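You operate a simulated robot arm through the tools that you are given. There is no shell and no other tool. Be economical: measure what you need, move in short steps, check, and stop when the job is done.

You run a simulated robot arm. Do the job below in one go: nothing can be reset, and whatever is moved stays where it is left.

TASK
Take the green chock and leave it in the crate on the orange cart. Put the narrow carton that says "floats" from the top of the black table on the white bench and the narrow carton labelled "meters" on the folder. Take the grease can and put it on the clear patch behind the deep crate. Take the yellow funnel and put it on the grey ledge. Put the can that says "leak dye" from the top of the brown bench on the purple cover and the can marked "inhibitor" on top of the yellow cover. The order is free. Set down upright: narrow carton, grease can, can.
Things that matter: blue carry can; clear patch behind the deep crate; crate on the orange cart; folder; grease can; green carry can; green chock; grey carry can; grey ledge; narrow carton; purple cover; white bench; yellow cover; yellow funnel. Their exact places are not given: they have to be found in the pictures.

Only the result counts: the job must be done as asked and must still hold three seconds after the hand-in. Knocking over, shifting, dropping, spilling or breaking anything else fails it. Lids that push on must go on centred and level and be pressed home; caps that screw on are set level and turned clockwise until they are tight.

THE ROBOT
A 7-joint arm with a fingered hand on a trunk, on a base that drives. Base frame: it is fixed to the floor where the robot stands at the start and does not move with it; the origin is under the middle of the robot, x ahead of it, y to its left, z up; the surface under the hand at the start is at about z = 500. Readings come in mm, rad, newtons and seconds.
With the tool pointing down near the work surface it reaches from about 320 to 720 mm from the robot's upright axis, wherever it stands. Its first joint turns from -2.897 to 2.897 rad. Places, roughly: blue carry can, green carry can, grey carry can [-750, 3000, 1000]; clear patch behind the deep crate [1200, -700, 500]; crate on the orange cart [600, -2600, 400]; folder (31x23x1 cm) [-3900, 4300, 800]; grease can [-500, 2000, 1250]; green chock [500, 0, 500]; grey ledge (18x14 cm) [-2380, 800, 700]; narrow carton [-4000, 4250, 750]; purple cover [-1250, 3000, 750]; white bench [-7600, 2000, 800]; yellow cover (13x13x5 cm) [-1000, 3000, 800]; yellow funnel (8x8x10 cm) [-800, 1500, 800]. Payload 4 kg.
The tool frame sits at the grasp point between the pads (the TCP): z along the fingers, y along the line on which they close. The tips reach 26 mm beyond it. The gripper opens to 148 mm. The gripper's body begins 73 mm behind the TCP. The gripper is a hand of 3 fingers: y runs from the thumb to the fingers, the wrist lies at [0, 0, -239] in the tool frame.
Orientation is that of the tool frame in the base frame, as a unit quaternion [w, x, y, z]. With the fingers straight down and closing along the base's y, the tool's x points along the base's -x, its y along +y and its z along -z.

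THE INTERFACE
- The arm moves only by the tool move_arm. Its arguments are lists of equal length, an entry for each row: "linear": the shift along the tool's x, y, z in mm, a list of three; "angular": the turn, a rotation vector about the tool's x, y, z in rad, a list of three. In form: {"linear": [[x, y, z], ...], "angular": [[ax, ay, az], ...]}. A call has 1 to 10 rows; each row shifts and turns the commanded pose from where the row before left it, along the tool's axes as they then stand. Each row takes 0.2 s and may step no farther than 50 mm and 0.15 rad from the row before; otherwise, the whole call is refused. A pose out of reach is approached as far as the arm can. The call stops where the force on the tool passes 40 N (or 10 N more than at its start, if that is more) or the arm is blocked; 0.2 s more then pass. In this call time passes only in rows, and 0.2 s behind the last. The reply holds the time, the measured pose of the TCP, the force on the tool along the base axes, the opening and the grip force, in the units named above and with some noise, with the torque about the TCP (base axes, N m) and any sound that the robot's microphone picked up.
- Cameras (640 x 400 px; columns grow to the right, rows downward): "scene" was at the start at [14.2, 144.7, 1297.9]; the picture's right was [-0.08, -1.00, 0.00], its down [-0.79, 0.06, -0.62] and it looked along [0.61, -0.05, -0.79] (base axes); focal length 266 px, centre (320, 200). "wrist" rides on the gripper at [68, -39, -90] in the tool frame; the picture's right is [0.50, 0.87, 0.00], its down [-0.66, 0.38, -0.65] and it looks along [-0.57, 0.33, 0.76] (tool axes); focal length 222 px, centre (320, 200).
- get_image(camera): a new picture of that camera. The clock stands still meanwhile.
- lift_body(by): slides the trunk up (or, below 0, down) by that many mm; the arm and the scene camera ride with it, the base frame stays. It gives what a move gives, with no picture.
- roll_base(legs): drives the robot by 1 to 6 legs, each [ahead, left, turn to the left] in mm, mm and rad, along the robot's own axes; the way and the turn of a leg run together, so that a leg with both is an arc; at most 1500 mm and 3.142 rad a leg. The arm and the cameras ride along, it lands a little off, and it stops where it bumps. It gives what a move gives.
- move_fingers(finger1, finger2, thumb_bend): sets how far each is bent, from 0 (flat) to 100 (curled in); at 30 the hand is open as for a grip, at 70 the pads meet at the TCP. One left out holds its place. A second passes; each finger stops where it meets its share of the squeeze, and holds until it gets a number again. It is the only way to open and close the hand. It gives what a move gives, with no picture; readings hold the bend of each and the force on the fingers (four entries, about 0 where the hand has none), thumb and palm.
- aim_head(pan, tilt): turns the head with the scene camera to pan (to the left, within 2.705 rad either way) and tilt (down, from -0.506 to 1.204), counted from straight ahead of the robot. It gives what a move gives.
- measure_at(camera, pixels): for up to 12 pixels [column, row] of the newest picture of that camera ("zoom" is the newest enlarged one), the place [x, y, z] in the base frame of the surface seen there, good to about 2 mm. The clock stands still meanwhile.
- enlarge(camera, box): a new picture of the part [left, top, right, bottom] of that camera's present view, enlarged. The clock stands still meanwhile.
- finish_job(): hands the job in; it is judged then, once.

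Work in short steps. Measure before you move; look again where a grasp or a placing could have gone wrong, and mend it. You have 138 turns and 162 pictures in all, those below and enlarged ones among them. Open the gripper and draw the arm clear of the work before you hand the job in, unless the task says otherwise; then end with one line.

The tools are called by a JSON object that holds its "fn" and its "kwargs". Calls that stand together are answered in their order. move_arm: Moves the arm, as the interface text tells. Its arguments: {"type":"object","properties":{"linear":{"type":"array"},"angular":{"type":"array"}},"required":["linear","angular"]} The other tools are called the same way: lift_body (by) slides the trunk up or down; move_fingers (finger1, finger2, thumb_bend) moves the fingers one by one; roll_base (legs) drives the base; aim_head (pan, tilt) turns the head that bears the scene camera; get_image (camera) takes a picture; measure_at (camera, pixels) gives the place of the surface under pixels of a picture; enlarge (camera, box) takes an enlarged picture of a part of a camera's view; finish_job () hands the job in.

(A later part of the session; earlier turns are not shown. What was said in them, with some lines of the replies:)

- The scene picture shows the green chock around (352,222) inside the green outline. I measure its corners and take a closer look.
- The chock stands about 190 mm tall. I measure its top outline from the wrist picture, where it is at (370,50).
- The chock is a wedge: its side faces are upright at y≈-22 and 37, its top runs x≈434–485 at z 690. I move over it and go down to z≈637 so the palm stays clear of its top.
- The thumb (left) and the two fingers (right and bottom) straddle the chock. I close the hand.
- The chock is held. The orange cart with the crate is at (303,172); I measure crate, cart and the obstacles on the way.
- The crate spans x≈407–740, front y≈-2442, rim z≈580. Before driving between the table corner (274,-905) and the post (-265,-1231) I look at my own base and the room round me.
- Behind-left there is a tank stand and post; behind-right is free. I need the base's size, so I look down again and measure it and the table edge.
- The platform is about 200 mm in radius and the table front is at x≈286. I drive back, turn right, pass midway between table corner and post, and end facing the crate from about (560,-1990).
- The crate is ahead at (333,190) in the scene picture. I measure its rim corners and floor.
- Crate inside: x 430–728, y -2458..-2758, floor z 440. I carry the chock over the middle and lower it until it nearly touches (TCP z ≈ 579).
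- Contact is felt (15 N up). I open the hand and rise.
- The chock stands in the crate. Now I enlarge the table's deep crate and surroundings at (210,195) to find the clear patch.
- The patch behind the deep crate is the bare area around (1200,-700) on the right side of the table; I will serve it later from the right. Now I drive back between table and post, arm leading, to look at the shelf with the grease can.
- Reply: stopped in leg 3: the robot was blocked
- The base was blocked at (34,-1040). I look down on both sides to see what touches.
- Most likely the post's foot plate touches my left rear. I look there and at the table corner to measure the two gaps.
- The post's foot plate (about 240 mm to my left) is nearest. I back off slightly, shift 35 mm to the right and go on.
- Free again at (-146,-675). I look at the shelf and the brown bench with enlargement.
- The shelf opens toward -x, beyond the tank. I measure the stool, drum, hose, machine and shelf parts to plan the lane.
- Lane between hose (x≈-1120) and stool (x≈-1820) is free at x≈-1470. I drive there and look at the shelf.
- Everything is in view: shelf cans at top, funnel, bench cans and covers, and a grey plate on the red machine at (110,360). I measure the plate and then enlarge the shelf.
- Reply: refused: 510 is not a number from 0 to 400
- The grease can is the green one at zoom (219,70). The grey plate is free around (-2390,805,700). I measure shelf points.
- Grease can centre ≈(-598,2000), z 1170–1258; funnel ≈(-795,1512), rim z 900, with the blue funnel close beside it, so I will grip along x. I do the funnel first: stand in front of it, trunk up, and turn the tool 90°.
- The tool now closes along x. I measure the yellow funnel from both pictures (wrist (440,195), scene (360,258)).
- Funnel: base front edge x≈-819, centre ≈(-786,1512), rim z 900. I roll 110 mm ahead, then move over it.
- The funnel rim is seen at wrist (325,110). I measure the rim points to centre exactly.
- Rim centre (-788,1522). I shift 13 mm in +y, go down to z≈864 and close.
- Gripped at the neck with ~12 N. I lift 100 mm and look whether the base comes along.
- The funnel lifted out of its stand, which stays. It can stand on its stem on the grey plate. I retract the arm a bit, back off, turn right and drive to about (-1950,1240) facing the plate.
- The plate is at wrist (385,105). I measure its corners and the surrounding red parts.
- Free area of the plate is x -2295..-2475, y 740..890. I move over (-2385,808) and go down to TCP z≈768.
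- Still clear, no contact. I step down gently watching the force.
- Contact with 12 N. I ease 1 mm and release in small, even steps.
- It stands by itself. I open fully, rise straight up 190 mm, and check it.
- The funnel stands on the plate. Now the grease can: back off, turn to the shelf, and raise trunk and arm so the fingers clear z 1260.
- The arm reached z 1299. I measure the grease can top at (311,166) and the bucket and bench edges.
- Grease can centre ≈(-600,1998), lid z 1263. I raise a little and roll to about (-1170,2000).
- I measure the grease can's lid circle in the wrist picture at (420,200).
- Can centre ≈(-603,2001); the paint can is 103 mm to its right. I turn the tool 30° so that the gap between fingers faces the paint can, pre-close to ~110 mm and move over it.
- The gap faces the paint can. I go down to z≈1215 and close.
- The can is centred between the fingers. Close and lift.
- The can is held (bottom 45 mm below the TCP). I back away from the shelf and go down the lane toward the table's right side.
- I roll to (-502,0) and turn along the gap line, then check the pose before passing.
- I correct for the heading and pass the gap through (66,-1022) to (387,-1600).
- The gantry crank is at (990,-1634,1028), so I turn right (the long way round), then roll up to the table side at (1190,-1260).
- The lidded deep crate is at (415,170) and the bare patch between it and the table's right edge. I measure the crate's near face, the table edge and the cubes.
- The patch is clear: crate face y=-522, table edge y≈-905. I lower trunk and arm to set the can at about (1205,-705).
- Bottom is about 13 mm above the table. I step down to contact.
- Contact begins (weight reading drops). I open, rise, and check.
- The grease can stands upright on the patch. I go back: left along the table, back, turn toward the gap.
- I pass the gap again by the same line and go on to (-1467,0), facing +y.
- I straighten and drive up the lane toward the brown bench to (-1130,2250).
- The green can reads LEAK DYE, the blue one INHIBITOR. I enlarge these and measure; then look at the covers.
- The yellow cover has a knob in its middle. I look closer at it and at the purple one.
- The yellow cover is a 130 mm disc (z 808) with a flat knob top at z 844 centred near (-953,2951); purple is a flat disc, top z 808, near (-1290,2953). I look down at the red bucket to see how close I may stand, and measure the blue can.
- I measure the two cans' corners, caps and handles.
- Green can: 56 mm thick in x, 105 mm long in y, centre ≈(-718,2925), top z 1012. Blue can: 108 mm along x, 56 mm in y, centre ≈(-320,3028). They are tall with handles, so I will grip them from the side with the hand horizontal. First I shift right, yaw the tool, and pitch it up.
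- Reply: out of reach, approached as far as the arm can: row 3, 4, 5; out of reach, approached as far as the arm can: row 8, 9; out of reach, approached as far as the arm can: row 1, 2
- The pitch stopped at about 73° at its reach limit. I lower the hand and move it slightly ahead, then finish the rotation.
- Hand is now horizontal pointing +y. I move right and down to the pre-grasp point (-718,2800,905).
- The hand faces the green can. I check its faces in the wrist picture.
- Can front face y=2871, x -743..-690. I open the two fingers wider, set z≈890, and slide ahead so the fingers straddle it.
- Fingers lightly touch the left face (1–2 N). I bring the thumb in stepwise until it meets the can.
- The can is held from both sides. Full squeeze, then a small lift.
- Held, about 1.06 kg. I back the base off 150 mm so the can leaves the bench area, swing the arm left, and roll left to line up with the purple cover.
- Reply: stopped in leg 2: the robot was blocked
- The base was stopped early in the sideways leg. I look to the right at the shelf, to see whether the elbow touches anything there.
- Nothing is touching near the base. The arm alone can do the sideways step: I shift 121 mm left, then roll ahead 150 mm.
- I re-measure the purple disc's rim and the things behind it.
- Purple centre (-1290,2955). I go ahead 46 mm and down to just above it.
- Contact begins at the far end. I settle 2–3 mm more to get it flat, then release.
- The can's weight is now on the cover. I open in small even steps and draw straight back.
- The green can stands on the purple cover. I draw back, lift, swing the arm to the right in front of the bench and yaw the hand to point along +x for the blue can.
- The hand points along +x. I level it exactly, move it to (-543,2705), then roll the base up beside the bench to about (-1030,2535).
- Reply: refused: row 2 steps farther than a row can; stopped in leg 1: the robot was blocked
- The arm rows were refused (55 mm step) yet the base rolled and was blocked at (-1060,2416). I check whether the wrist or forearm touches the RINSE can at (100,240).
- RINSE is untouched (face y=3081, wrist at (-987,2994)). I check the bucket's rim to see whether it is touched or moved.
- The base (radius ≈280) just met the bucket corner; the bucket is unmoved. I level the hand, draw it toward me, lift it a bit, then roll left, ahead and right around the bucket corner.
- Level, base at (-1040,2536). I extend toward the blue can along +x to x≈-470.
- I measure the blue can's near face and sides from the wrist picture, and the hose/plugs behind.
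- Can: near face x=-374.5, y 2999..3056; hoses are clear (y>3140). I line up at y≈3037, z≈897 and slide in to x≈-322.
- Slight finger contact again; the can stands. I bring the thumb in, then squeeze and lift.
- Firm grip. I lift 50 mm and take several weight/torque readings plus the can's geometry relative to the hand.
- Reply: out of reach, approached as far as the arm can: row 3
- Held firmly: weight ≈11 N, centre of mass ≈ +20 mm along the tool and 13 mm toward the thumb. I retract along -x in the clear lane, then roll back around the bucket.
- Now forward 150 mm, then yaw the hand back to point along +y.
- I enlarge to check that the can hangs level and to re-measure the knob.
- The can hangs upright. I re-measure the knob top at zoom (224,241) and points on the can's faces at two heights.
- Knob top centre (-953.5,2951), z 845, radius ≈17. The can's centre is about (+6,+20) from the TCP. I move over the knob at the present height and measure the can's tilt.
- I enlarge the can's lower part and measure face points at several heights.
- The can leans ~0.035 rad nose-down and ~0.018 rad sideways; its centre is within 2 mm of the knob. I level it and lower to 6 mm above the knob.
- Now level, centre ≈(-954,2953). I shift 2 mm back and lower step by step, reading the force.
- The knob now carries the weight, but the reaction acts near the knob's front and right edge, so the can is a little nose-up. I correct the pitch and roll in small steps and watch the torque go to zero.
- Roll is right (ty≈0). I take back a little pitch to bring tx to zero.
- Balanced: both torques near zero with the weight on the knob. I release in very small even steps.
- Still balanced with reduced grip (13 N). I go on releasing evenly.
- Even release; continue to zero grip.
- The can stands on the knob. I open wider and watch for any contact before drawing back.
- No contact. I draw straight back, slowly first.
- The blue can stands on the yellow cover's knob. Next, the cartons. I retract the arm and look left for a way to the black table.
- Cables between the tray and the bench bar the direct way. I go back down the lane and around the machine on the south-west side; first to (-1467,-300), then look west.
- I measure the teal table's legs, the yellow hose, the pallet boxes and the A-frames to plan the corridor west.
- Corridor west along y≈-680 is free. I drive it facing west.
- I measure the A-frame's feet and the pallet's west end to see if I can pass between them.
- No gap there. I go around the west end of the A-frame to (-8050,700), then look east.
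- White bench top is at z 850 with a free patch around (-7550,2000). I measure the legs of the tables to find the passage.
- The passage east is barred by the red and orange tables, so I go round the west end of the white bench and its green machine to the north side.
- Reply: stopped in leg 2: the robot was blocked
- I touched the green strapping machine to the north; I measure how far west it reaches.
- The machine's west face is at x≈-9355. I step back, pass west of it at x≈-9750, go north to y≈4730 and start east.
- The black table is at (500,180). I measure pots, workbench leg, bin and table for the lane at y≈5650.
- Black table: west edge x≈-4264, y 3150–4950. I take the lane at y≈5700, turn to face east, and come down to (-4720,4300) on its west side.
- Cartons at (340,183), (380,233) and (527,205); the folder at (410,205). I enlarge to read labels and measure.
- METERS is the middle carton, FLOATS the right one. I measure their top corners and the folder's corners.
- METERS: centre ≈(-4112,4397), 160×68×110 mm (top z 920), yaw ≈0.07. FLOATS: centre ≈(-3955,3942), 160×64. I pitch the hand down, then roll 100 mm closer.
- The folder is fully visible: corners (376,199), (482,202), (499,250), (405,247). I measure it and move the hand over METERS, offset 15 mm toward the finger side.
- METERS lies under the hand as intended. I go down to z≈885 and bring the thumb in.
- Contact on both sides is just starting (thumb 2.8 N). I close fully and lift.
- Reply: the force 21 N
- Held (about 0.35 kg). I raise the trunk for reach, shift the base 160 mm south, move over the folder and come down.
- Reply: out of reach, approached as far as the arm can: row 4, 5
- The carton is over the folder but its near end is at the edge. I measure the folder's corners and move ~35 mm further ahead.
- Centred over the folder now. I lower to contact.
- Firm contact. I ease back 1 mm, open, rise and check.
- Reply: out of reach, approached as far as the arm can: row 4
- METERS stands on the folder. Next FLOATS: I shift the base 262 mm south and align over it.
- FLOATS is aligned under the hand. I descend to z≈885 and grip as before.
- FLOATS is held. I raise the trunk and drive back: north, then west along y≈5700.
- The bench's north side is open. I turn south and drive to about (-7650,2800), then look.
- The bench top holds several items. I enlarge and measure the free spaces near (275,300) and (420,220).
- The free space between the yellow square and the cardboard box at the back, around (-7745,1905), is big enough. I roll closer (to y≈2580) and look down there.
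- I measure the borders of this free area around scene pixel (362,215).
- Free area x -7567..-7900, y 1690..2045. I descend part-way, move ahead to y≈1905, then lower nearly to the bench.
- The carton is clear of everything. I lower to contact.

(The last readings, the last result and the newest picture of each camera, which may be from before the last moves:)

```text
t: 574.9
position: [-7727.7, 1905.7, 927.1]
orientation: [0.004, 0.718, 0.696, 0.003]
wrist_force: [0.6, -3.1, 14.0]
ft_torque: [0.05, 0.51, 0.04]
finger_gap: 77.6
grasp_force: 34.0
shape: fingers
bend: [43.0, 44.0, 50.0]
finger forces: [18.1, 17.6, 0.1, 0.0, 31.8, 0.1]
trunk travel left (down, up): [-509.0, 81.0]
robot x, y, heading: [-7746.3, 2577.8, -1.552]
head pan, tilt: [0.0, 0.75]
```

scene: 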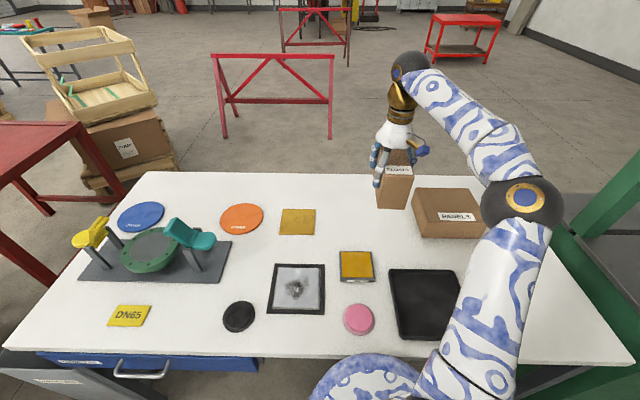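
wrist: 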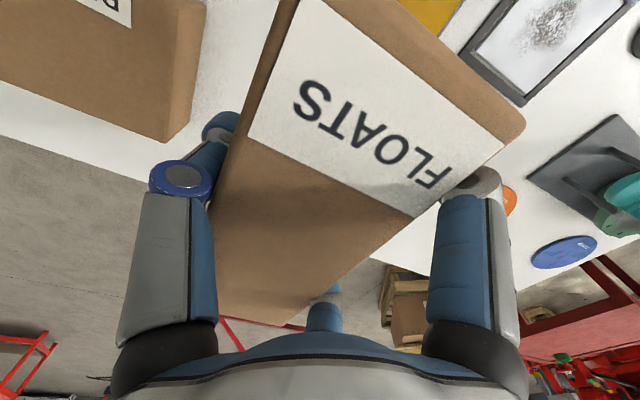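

Seated. I release in steps, rise and check.

{"fn": "move_fingers", "kwargs": {"finger1": 39, "finger2": 40, "thumb_bend": 46}}

{"fn": "move_fingers", "kwargs": {"finger1": 12, "finger2": 12, "thumb_bend": 18}}

{"fn": "move_arm", "kwargs": {"linear": [[0, 0, -20], [0, 0, -30], [0, 0, -35], [0, 0, -35], [0, 0, -30]], "angular": [[0, 0, 0], [0, 0, 0], [0, 0, 0], [0, 0, 0], [0, 0, 0]]}}

{"fn": "move_arm", "kwargs": {"linear": [[40, 0, -10], [40, 0, -10], [40, 0, 0], [30, 0, 0]], "angular": [[0, 0, 0], [0, 0, 0], [0, 0, 0], [0, 0, 0]]}}

{"fn": "get_image", "kwargs": {"camera": "scene"}}

```text
t: 575.9
position: [-7727.4, 1906.6, 927.0]
orientation: [0.004, 0.718, 0.696, 0.003]
wrist_force: [5.3, -1.6, 11.1]
ft_torque: [0.06, 0.26, 0.06]
finger_gap: 91.6
grasp_force: 8.0
shape: fingers
bend: [39.0, 40.0, 45.0]
finger forces: [5.6, 5.1, 0.0, 0.0, 5.2, 0.0]
trunk travel left (down, up): [-509.0, 81.0]
robot x, y, heading: [-7742.7, 2576.1, -1.547]
head pan, tilt: [0.0, 0.75]
```

```text
t: 576.9
position: [-7727.9, 1906.3, 926.0]
orientation: [0.003, 0.719, 0.695, 0.004]
wrist_force: [-0.8, 0.0, 0.2]
ft_torque: [-0.02, 0.02, 0.03]
finger_gap: 156.2
grasp_force: 0.0
shape: fingers
bend: [12.0, 12.0, 18.0]
finger forces: [0.0, 0.0, 0.0, 0.0, 0.1, 0.1]
trunk travel left (down, up): [-509.0, 81.0]
robot x, y, heading: [-7744.1, 2578.8, -1.555]
head pan, tilt: [0.0, 0.75]
```

```text
t: 578.1
position: [-7727.9, 1906.4, 1076.0]
orientation: [0.004, 0.719, 0.695, 0.005]
wrist_force: [-0.3, -0.2, -0.5]
ft_torque: [0.02, -0.01, 0.0]
finger_gap: 156.2
grasp_force: 0.2
shape: fingers
bend: [12.0, 12.0, 18.0]
finger forces: [0.0, 0.0, 0.1, 0.1, 0.0, 0.0]
trunk travel left (down, up): [-509.0, 81.0]
robot x, y, heading: [-7742.8, 2580.9, -1.552]
head pan, tilt: [0.0, 0.75]
```

```text
t: 579.1
position: [-7723.8, 2055.8, 1096.4]
orientation: [0.003, 0.718, 0.696, 0.004]
wrist_force: [0.2, -0.3, 0.3]
ft_torque: [0.0, 0.01, 0.0]
finger_gap: 156.1
grasp_force: 0.0
shape: fingers
bend: [12.0, 12.0, 18.0]
finger forces: [0.1, 0.1, 0.0, 0.0, 0.0, 0.0]
trunk travel left (down, up): [-509.0, 81.0]
robot x, y, heading: [-7744.5, 2573.4, -1.547]
head pan, tilt: [0.0, 0.75]
```

```text
16 pictures are left
```

scene: 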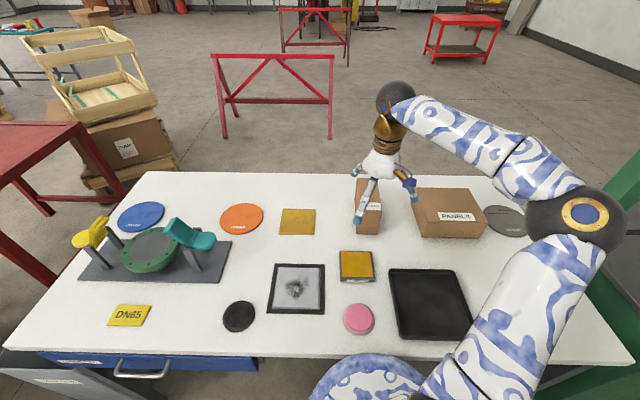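

FLOATS stands on the white bench. I back the base away to draw the arm clear, then hand in.

{"fn": "roll_base", "kwargs": {"legs": [[-400, 0, 0]]}}

{"fn": "enlarge", "kwargs": {"camera": "scene", "box": [200, 120, 500, 300]}}

```text
t: 581.6
position: [-7731.7, 2457.0, 1097.8]
orientation: [0.003, 0.717, 0.697, 0.004]
wrist_force: [0.3, 0.3, 0.4]
ft_torque: [-0.01, 0.0, 0.02]
finger_gap: 156.5
grasp_force: 0.0
shape: fingers
bend: [12.0, 12.0, 18.0]
finger forces: [0.0, 0.1, 0.0, 0.0, 0.0, 0.0]
trunk travel left (down, up): [-509.0, 81.0]
robot x, y, heading: [-7750.3, 2982.6, -1.548]
head pan, tilt: [0.0, 0.75]
```

```text
2.13 times, centred on (350, 210) of scene
```

zoom: 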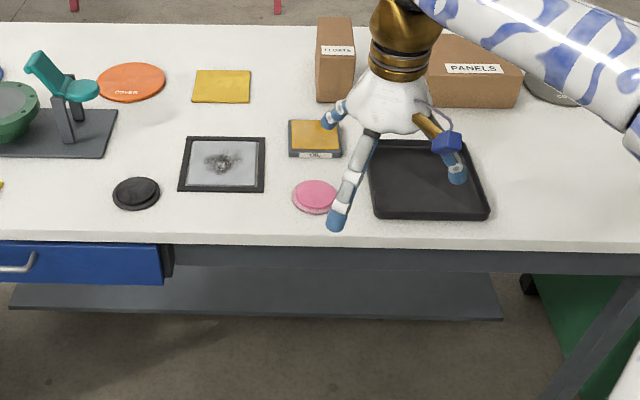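

FLOATS stands upright on the bench, the hand is open and empty, and the arm is clear. I hand the job in.

{"fn": "finish_job", "kwargs": {}}

```text
The job is handed in.
```

All seven items were placed as asked and the job is handed in; each one was standing as intended when I last saw it, and I did not go back to re-check the earlier ones before handing in.
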